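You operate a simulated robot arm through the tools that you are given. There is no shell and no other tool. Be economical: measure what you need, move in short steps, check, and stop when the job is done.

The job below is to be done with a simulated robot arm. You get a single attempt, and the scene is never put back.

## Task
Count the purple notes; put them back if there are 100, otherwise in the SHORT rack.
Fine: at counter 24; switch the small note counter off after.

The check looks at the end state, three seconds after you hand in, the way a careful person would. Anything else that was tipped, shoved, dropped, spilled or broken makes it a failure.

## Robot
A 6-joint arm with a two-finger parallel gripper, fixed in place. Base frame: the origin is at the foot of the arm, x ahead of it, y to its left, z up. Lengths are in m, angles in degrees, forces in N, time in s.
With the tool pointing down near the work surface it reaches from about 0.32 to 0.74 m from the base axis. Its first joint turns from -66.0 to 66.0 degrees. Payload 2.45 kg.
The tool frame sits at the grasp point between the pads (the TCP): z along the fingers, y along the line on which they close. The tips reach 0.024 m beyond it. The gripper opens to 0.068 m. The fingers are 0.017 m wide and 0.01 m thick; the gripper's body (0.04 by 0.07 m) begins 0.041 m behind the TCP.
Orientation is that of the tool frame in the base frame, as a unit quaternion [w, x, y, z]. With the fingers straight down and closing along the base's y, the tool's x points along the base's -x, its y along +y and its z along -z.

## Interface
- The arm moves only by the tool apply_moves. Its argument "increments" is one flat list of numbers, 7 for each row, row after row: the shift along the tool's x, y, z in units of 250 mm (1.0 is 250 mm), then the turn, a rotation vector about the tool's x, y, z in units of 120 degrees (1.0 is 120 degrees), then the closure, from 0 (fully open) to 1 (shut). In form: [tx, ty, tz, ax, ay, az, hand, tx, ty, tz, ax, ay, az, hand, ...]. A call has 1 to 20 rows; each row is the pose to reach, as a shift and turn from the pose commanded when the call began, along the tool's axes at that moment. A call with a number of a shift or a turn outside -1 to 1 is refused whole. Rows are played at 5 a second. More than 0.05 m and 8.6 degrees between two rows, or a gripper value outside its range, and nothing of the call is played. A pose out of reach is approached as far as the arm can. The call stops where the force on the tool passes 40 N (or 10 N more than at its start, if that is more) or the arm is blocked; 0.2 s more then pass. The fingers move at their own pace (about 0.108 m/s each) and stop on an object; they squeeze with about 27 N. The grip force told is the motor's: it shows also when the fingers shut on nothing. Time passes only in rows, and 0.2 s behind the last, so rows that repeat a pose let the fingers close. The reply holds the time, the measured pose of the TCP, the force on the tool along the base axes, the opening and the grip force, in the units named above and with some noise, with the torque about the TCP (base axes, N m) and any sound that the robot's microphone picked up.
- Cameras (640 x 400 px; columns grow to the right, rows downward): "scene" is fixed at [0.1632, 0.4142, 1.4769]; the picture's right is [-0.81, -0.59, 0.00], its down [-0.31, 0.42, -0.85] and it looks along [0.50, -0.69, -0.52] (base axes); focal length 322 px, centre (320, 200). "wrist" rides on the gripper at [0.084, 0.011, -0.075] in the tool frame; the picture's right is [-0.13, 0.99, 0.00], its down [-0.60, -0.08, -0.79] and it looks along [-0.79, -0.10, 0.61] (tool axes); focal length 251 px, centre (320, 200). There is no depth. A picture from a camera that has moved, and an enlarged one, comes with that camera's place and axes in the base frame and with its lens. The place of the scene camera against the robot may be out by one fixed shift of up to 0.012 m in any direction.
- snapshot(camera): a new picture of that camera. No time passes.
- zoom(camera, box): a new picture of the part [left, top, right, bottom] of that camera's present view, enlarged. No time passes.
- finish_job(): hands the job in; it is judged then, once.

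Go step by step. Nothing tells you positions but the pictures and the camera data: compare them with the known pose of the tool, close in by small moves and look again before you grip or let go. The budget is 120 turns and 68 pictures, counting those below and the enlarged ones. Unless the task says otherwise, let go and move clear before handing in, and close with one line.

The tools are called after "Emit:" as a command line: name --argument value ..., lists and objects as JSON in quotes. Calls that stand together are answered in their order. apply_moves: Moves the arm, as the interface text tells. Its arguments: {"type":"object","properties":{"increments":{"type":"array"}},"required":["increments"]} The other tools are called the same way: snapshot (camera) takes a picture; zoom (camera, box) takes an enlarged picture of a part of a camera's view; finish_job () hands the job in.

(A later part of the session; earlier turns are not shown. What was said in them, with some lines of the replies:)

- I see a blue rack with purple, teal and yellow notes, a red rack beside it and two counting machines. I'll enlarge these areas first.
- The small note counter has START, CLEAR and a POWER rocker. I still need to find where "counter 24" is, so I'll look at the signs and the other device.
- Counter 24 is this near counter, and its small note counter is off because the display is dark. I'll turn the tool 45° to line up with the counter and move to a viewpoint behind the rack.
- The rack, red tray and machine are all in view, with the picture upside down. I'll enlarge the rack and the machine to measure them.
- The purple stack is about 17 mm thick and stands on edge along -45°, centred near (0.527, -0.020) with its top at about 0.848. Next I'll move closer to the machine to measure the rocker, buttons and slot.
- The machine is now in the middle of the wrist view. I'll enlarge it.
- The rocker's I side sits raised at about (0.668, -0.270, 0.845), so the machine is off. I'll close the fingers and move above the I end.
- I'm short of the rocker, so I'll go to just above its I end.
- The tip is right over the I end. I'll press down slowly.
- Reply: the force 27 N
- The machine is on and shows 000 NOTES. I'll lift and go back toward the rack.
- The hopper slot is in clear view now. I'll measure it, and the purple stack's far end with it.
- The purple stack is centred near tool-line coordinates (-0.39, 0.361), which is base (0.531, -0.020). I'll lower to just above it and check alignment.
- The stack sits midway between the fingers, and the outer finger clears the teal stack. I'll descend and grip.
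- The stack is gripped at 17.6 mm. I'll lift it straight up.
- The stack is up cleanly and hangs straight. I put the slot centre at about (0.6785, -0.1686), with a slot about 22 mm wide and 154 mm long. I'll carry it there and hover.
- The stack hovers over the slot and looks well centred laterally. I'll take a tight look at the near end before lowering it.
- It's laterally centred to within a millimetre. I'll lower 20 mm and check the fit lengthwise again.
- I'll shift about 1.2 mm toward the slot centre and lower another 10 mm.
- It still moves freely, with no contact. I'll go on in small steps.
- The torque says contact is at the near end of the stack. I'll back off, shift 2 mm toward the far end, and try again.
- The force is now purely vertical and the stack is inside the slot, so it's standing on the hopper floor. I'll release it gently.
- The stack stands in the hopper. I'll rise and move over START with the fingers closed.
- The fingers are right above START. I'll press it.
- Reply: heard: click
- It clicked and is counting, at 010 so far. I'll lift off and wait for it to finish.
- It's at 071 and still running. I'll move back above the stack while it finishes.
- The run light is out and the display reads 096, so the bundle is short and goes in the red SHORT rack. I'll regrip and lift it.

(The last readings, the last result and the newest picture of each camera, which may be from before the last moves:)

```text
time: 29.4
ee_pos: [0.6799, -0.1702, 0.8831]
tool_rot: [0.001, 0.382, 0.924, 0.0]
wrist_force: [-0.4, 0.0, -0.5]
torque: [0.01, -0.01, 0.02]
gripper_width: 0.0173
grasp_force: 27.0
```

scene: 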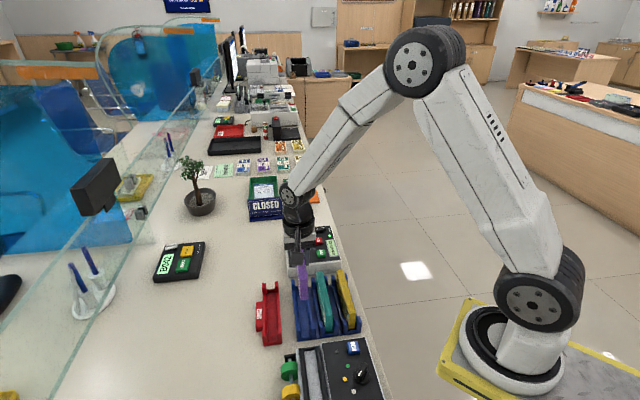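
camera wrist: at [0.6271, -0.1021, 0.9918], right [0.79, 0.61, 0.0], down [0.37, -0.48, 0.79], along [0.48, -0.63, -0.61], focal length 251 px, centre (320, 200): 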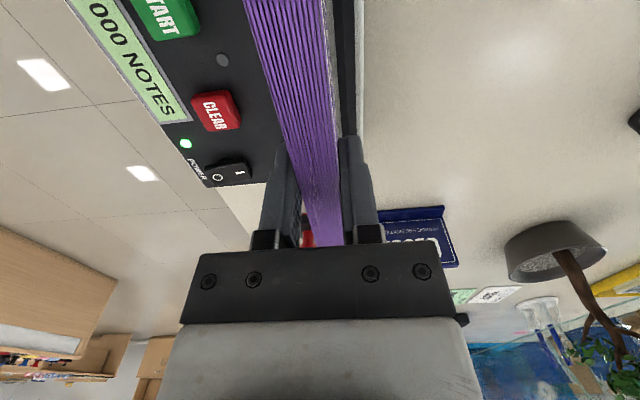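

The grip is firm. I'll lift and carry it back over the rack area, where the wrist camera can see the red rack past the stack.

Emit:
apply_moves --increments '[0, 0, -0.08, 0, 0, 0, 1, 0, 0, -0.2, 0, 0, 0, 1, 0, 0, -0.34, 0, 0, 0, 1, 0, 0, -0.47, 0, 0, 0, 1, 0.16, 0, -0.47, 0, 0, 0, 1, 0.32, 0, -0.47, 0, 0, 0, 1, 0.48, 0, -0.47, 0, 0, 0, 1, 0.64, 0, -0.47, 0, 0, 0, 1, 0.8, 0, -0.47, 0, 0, 0, 1, 0.96, 0, -0.47, 0, 0, 0, 1, 0.96, 0, -0.47, 0, 0, 0, 1]'

Emit:
snapshot --camera "wrist"

Emit:
zoom --camera "scene" --box '[240, 260, 368, 350]'

```text
time: 31.8
ee_pos: [0.5099, -0.0, 1.0015]
tool_rot: [0.0, 0.382, 0.924, 0.0]
wrist_force: [0.4, -0.4, -1.3]
torque: [-0.03, 0.02, -0.01]
gripper_width: 0.0177
grasp_force: 27.4
```

```text
25 pictures are left
camera wrist: at [0.4577, 0.0672, 1.0758], right [0.79, 0.61, 0.0], down [0.37, -0.48, 0.79], along [0.48, -0.63, -0.61], focal length 251 px, centre (320, 200)
```

wrist: 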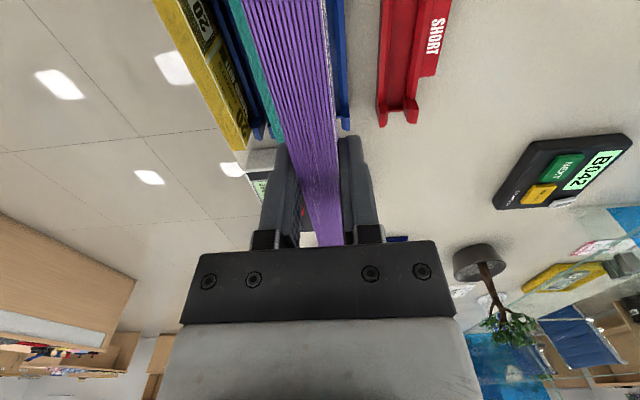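

```text
4.44 times, centred on (304, 305) of scene
camera zoom: at [0.1632, 0.4142, 1.4769], right [-0.81, -0.59, 0.0], down [-0.31, 0.42, -0.85], along [0.5, -0.69, -0.52], focal length 1430 px, centre (391, -267)
```

zoom: 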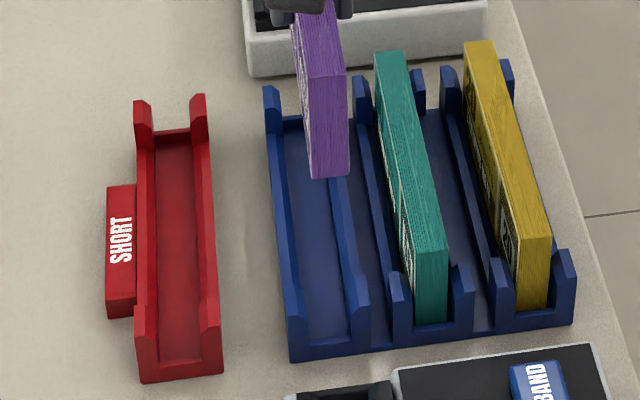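

The channel in the red rack is empty and wide enough, about 24 mm. I'll enlarge it to measure.

Emit:
zoom --camera "wrist" --box '[340, 0, 500, 130]'

Emit:
zoom --camera "scene" --box '[255, 275, 305, 350]'

```text
3.08 times, centred on (420, 65) of wrist
camera zoom: at [0.4577, 0.0672, 1.0758], right [0.79, 0.61, 0.0], down [0.37, -0.48, 0.79], along [0.48, -0.63, -0.61], focal length 774 px, centre (12, 615)
```

zoom: 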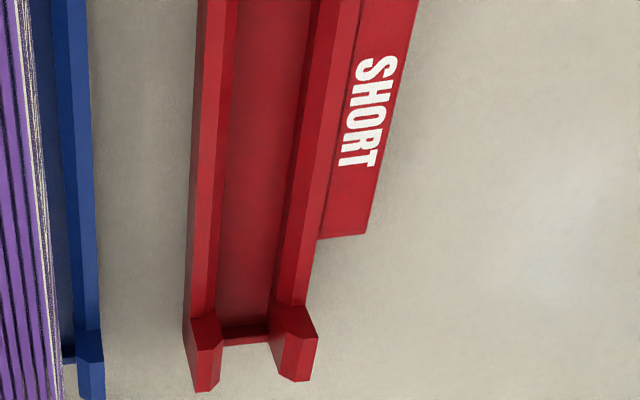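

```text
5.33 times, centred on (280, 312) of scene
camera zoom: at [0.1632, 0.4142, 1.4769], right [-0.81, -0.59, 0.0], down [-0.31, 0.42, -0.85], along [0.5, -0.69, -0.52], focal length 1716 px, centre (533, -400)
```

zoom: 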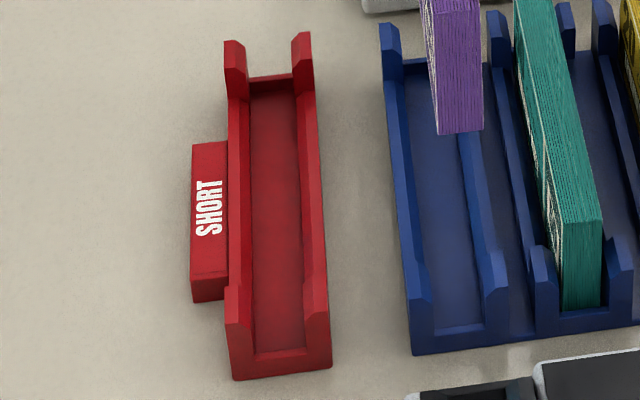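

The red channel is centred near tool-line y 0.442 and turned about 1.2° from the tool. I'll carry the stack over it, match the yaw and hover just above the posts.

Emit:
apply_moves --increments '[-0.058, 0.161, 0, 0, 0, -0.005, 1, -0.115, 0.322, 0, 0, 0, -0.01, 1, -0.115, 0.322, 0.15, 0, 0, -0.01, 1, -0.115, 0.322, 0.3, 0, 0, -0.01, 1, -0.115, 0.322, 0.4, 0, 0, -0.01, 1, -0.115, 0.322, 0.4, 0, 0, -0.01, 1]'

Emit:
zoom --camera "scene" --box '[245, 275, 315, 350]'

Emit:
snapshot --camera "wrist"

```text
time: 33.2
ee_pos: [0.5874, 0.037, 0.9019]
tool_rot: [0.0, 0.373, 0.928, 0.0]
wrist_force: [-0.1, 0.0, -0.6]
torque: [0.0, 0.04, -0.01]
gripper_width: 0.0174
grasp_force: 27.0
```

```text
5.33 times, centred on (280, 312) of scene
camera zoom: at [0.1632, 0.4142, 1.4769], right [-0.81, -0.59, 0.0], down [-0.31, 0.42, -0.85], along [0.5, -0.69, -0.52], focal length 1716 px, centre (533, -400)
```

zoom: 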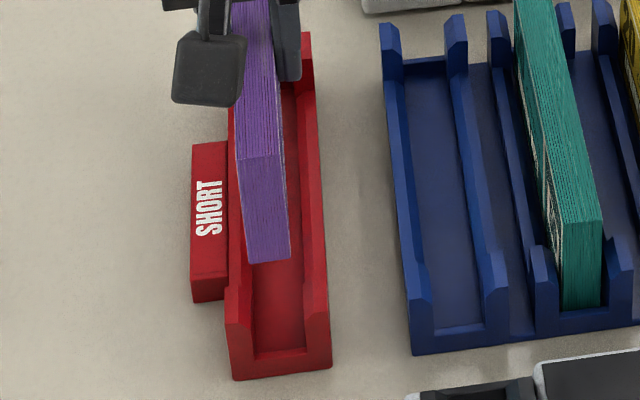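

```text
20 pictures are left
camera wrist: at [0.5358, 0.1026, 0.9764], right [0.78, 0.63, 0.0], down [0.38, -0.47, 0.79], along [0.5, -0.62, -0.61], focal length 251 px, centre (320, 200)
```

wrist: 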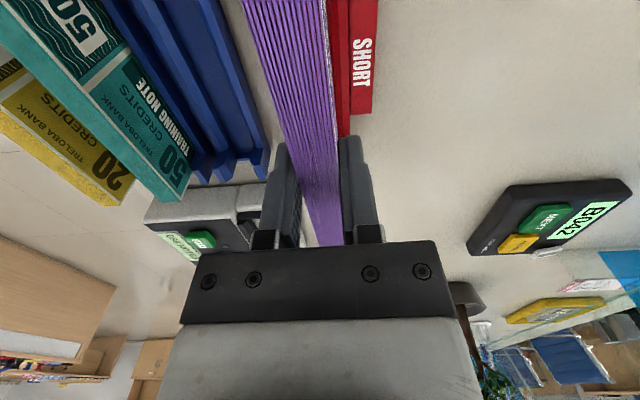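

The projection puts the stack in the channel centre. I'll lower 35 mm and check.

Emit:
apply_moves --increments '[0.004, 0, 0.05, 0, 0, 0, 1, 0.004, 0, 0.1, 0, 0, 0, 1, 0.004, 0, 0.14, 0, 0, 0, 1, 0.004, 0, 0.14, 0, 0, 0, 1]'

Emit:
zoom --camera "scene" --box '[250, 290, 310, 350]'

Emit:
snapshot --camera "wrist"

```text
time: 34.2
ee_pos: [0.5874, 0.0367, 0.8663]
tool_rot: [0.001, 0.373, 0.928, 0.0]
wrist_force: [-3.0, -2.7, 0.2]
torque: [-0.16, 0.1, -0.27]
gripper_width: 0.0176
grasp_force: 27.4
```

```text
6.67 times, centred on (280, 320) of scene
camera zoom: at [0.1632, 0.4142, 1.4769], right [-0.81, -0.59, 0.0], down [-0.31, 0.42, -0.85], along [0.5, -0.69, -0.52], focal length 2145 px, centre (587, -600)
```

zoom: 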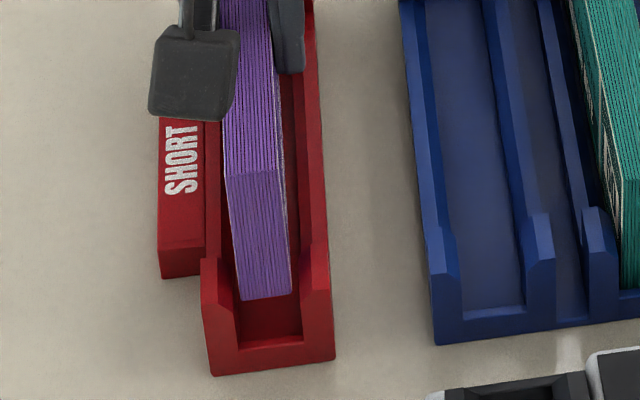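

```text
18 pictures are left
camera wrist: at [0.5344, 0.1035, 0.9405], right [0.78, 0.63, 0.0], down [0.38, -0.47, 0.79], along [0.5, -0.62, -0.61], focal length 251 px, centre (320, 200)
```

wrist: 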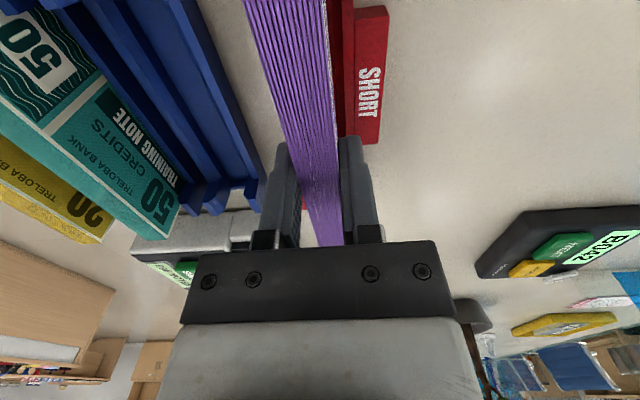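

A 4 N side load at the far end means the stack's far end is brushing the post on the SHORT-label side. I'll lift a little, turn back about 1° and move a touch away from that side.

Emit:
apply_moves --increments '[0, 0, -0.05, 0, 0, 0, 1, 0, -0.004, -0.05, 0, 0, 0.008, 1, 0, -0.004, -0.02, 0, 0, 0.008, 1, 0, -0.004, 0.0, 0, 0, 0.008, 1, 0, -0.004, 0.0, 0, 0, 0.008, 1]'

Emit:
zoom --camera "scene" --box '[250, 260, 330, 350]'

```text
time: 35.4
ee_pos: [0.5852, 0.0359, 0.8677]
tool_rot: [0.0, 0.382, 0.924, 0.0]
wrist_force: [0.4, -0.8, -1.1]
torque: [0.0, -0.03, 0.0]
gripper_width: 0.0174
grasp_force: 27.3
```

```text
4.44 times, centred on (290, 305) of scene
camera zoom: at [0.1632, 0.4142, 1.4769], right [-0.81, -0.59, 0.0], down [-0.31, 0.42, -0.85], along [0.5, -0.69, -0.52], focal length 1430 px, centre (453, -267)
```

zoom: 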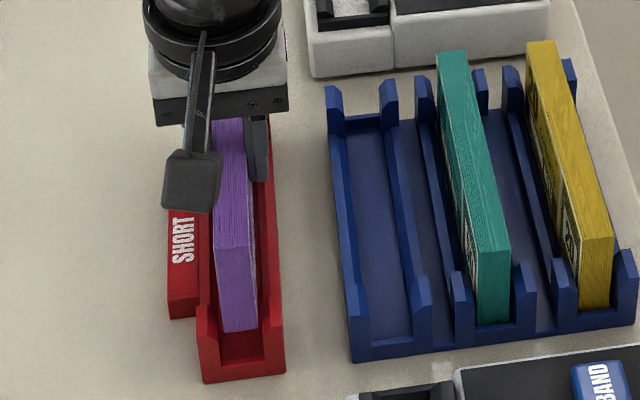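

It's free now. I'll keep lowering.

Emit:
apply_moves --increments '[0, 0, 0.02, 0, 0, 0, 1, 0, 0, 0.04, 0, 0, 0, 1, 0, 0, 0.06, 0, 0, 0, 1, 0, 0, 0.076, 0, 0, 0, 1, 0, 0, 0.076, 0, 0, 0, 1]'

Emit:
zoom --camera "scene" --box '[250, 290, 310, 350]'

```text
time: 36.6
ee_pos: [0.5874, 0.0347, 0.849]
tool_rot: [0.001, 0.381, 0.925, 0.001]
wrist_force: [-3.8, -0.2, 10.2]
torque: [-0.56, -0.37, -0.17]
gripper_width: 0.0176
grasp_force: 27.4
```

```text
6.67 times, centred on (280, 320) of scene
camera zoom: at [0.1629, 0.4142, 1.4769], right [-0.81, -0.59, 0.0], down [-0.31, 0.42, -0.85], along [0.5, -0.69, -0.52], focal length 2145 px, centre (587, -600)
```

zoom: 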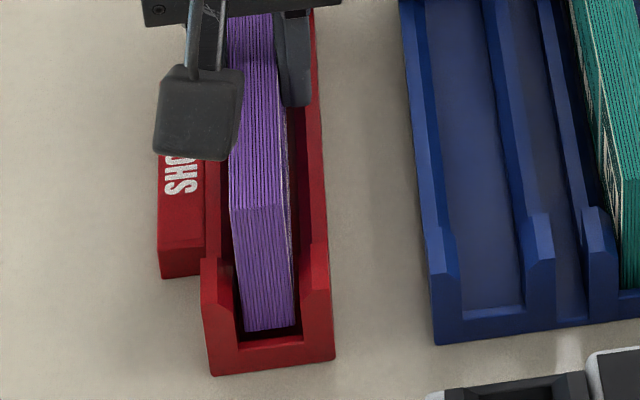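

Contact is at the far end, pushing back toward the near side, so I'm on the far lip or post. I'll raise, shift 3 mm nearer and slightly sideways, and lower again.

Emit:
apply_moves --increments '[0, 0, -0.04, 0, 0, 0, 1, 0.012, -0.003, -0.04, 0, 0, 0, 1, 0.012, -0.003, -0.02, 0, 0, 0, 1, 0.012, -0.003, -0.008, 0, 0, 0, 1, 0.012, -0.003, 0.004, 0, 0, 0, 1, 0.012, -0.003, 0.004, 0, 0, 0, 1]'

Emit:
zoom --camera "scene" --box '[250, 290, 310, 350]'

```text
time: 38.0
ee_pos: [0.5834, 0.0369, 0.848]
tool_rot: [0.002, 0.381, 0.925, 0.0]
wrist_force: [-7.9, 0.1, 21.9]
torque: [-0.11, 0.2, -0.02]
gripper_width: 0.0178
grasp_force: 27.3
```

```text
6.67 times, centred on (280, 320) of scene
camera zoom: at [0.1626, 0.4142, 1.4769], right [-0.81, -0.59, 0.0], down [-0.31, 0.42, -0.85], along [0.5, -0.69, -0.52], focal length 2145 px, centre (587, -600)
```

zoom: 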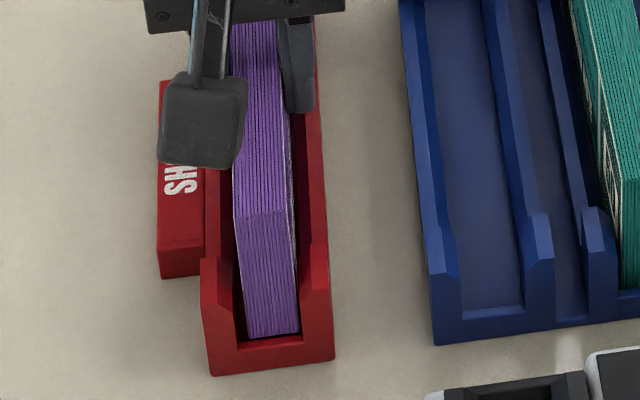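

The force is now purely vertical with no torque, so the stack sits flat on the rack floor. I'll ease off, release and back up.

Emit:
apply_moves --increments '[0, 0, -0.008, 0, 0, 0, 1, 0, 0, -0.008, 0, 0, 0, 0.7, 0, 0, -0.008, 0, 0, 0, 0.5, 0, 0, -0.008, 0, 0, 0, 0.5]'

Emit:
zoom --camera "scene" --box '[245, 260, 325, 350]'

```text
time: 39.0
ee_pos: [0.5835, 0.0375, 0.8489]
tool_rot: [0.0, 0.382, 0.924, 0.0]
wrist_force: [0.2, 0.2, 0.1]
torque: [-0.03, 0.0, 0.0]
gripper_width: 0.0341
grasp_force: 0.1
```

```text
4.44 times, centred on (285, 305) of scene
camera zoom: at [0.1632, 0.4142, 1.4769], right [-0.81, -0.59, 0.0], down [-0.31, 0.42, -0.85], along [0.5, -0.69, -0.52], focal length 1430 px, centre (476, -267)
```

zoom: 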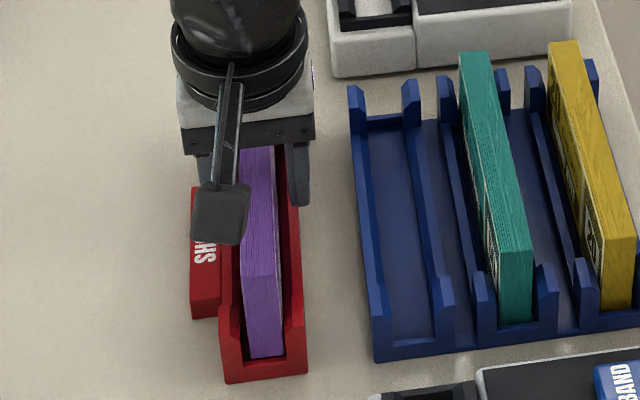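

It's standing in the SHORT rack. I'll rise clear and travel toward the power rocker.

Emit:
apply_moves --increments '[0, 0, -0.12, 0, 0, 0, 0.5, 0, 0, -0.28, 0, 0, 0, 0.5, 0, 0, -0.44, 0, 0, 0, 0.5, 0, 0, -0.6, 0, 0, 0, 0.6, -0.14, -0.091, -0.6, 0, 0, 0, 1, -0.28, -0.182, -0.6, 0, 0, 0, 1, -0.42, -0.273, -0.6, 0, 0, 0, 1, -0.56, -0.364, -0.6, 0, 0, 0, 1, -0.7, -0.455, -0.6, 0, 0, 0, 1, -0.7, -0.455, -0.6, 0, 0, 0, 1]'

Emit:
zoom --camera "scene" --box '[245, 260, 325, 350]'

```text
time: 41.2
ee_pos: [0.6286, -0.1679, 0.9958]
tool_rot: [0.0, 0.381, 0.925, 0.0]
wrist_force: [0.2, 0.1, 0.7]
torque: [-0.02, 0.0, -0.01]
gripper_width: 0.0
grasp_force: 23.7
```

```text
4.44 times, centred on (285, 305) of scene
camera zoom: at [0.1632, 0.4142, 1.4769], right [-0.81, -0.59, 0.0], down [-0.31, 0.42, -0.85], along [0.5, -0.69, -0.52], focal length 1430 px, centre (476, -267)
```

zoom: 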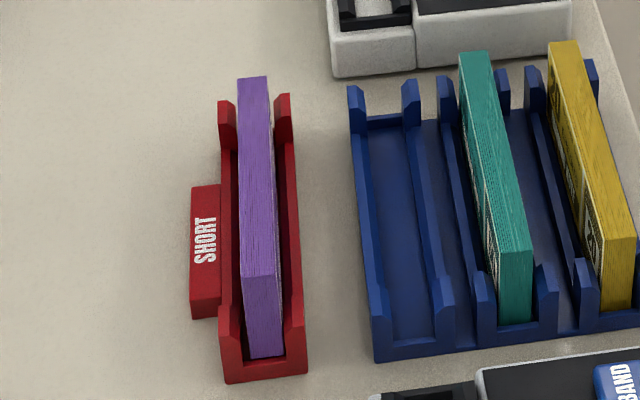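

The purple stack is seated properly in SHORT. Now I'll move above the rocker's O side.

Emit:
apply_moves --increments '[-0.136, -0.09, 0, 0, 0, 0.002, 1, -0.272, -0.18, 0, 0, 0, 0.002, 1, -0.408, -0.27, 0, 0, 0, 0.002, 1, -0.408, -0.27, 0.18, 0, 0, 0.002, 1, -0.408, -0.27, 0.36, 0, 0, 0.002, 1, -0.408, -0.27, 0.4, 0, 0, 0.002, 1, -0.408, -0.27, 0.4, 0, 0, 0.002, 1]'

Emit:
zoom --camera "wrist" --box '[220, 40, 420, 165]'

Emit:
zoom --camera "scene" --box '[270, 210, 360, 270]'

```text
time: 42.8
ee_pos: [0.6535, -0.2856, 0.8961]
tool_rot: [0.0, 0.384, 0.924, -0.001]
wrist_force: [0.2, -0.1, 0.3]
torque: [-0.03, 0.0, 0.03]
gripper_width: 0.0
grasp_force: 23.6
```

```text
3.20 times, centred on (320, 102) of wrist
camera zoom: at [0.6022, -0.2182, 0.9704], right [0.79, 0.61, 0.0], down [0.37, -0.48, 0.79], along [0.48, -0.63, -0.61], focal length 805 px, centre (320, 512)
```

zoom: 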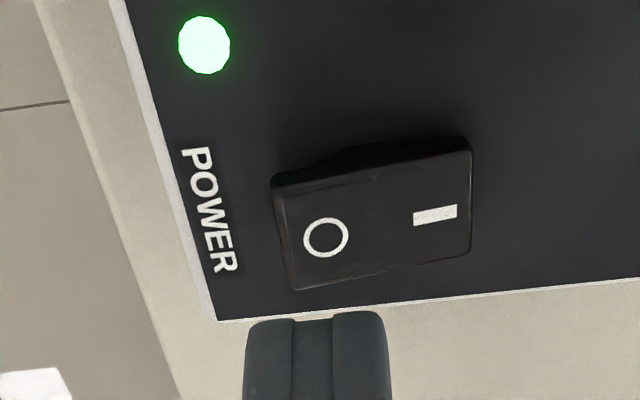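

```text
6.67 times, centred on (315, 240) of scene
camera zoom: at [0.1632, 0.4142, 1.4769], right [-0.81, -0.59, 0.0], down [-0.31, 0.42, -0.85], along [0.5, -0.69, -0.52], focal length 2145 px, centre (353, -67)
```

zoom: 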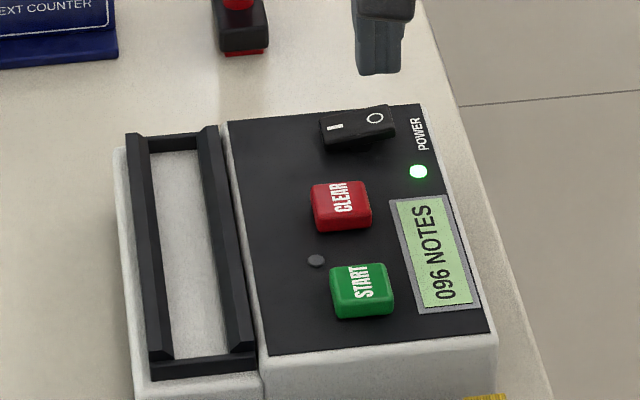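

The tip is over O and lined up. I'll press down.

Emit:
apply_moves --increments '[0, 0, 0.06, 0, 0, 0, 1, 0, 0, 0.092, 0, 0, 0, 1, 0, 0, 0.108, 0, 0, 0, 1, 0, 0, 0.124, 0, 0, 0, 1, 0, 0, 0.134, 0, 0, 0, 1]'

Emit:
zoom --camera "scene" --box '[270, 210, 360, 270]'

```text
time: 44.0
ee_pos: [0.6529, -0.2867, 0.8653]
tool_rot: [0.0, 0.382, 0.924, 0.0]
wrist_force: [-8.8, 0.2, 12.4]
torque: [0.08, 0.14, 0.04]
gripper_width: 0.0
grasp_force: 23.8
```

```text
6.67 times, centred on (315, 240) of scene
camera zoom: at [0.1627, 0.4143, 1.4769], right [-0.81, -0.59, 0.0], down [-0.31, 0.42, -0.85], along [0.5, -0.69, -0.52], focal length 2145 px, centre (353, -67)
```

zoom: 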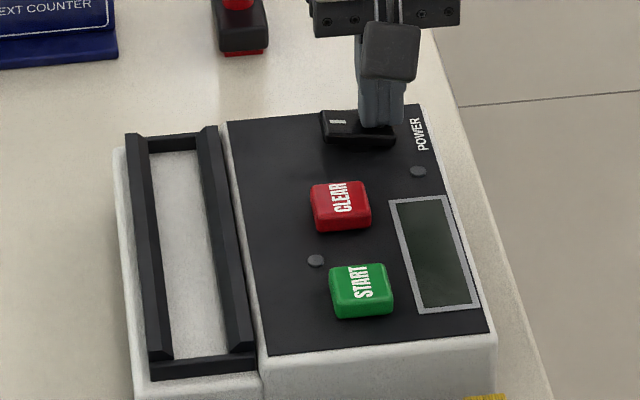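

The display and light are dark, so the machine is off. I'll lift away and take a final look.

Emit:
apply_moves --increments '[0, 0, -0.12, 0, 0, 0, 1, 0, 0, -0.3, 0, 0, 0, 1, 0, 0, -0.5, 0, 0, 0, 1, 0, 0, -0.7, 0, 0, 0, 0.5, 0.1, 0, -0.8, 0, 0, 0, 0.5, 0.1, 0, -0.8, 0, 0, 0, 0.5]'

Emit:
snapshot --camera "scene"

Emit:
zoom --camera "scene" --box '[240, 200, 400, 340]'

```text
time: 45.4
ee_pos: [0.6334, -0.2698, 1.0649]
tool_rot: [0.0, 0.383, 0.924, 0.0]
wrist_force: [-0.9, 0.2, -0.8]
torque: [-0.02, -0.01, -0.01]
gripper_width: 0.034
grasp_force: 0.1
```

```text
9 pictures are left
```

scene: 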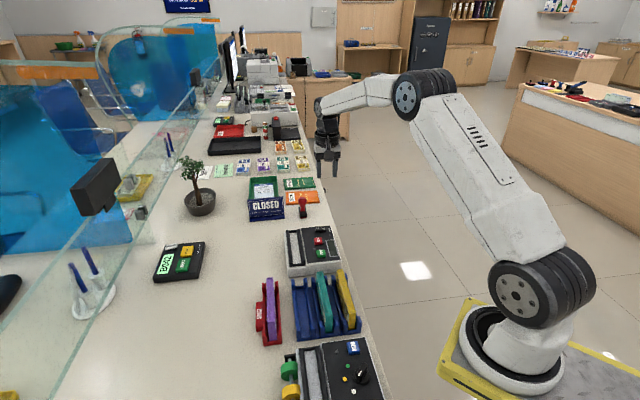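

```text
2.86 times, centred on (320, 270) of scene
camera zoom: at [0.1632, 0.4142, 1.4769], right [-0.81, -0.59, 0.0], down [-0.31, 0.42, -0.85], along [0.5, -0.69, -0.52], focal length 919 px, centre (320, 0)
```

zoom: 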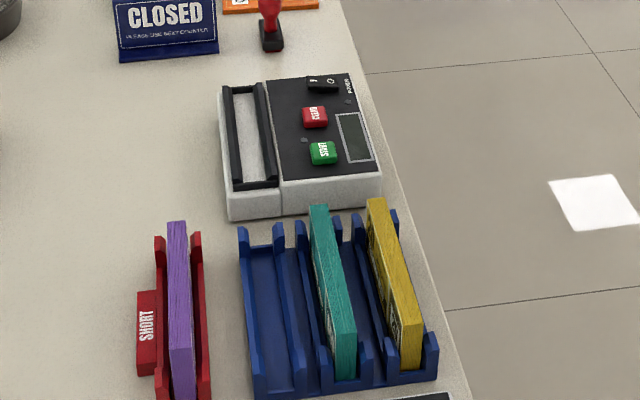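

The purple notes are in the SHORT rack, the counter is off, nothing else looks disturbed and the arm is clear. I'll hand in.

Emit:
finish_job

```text
The job is handed in.
```

The purple notes counted 96 instead of 100, so I put them in the SHORT rack and switched off the small note counter at counter 24.
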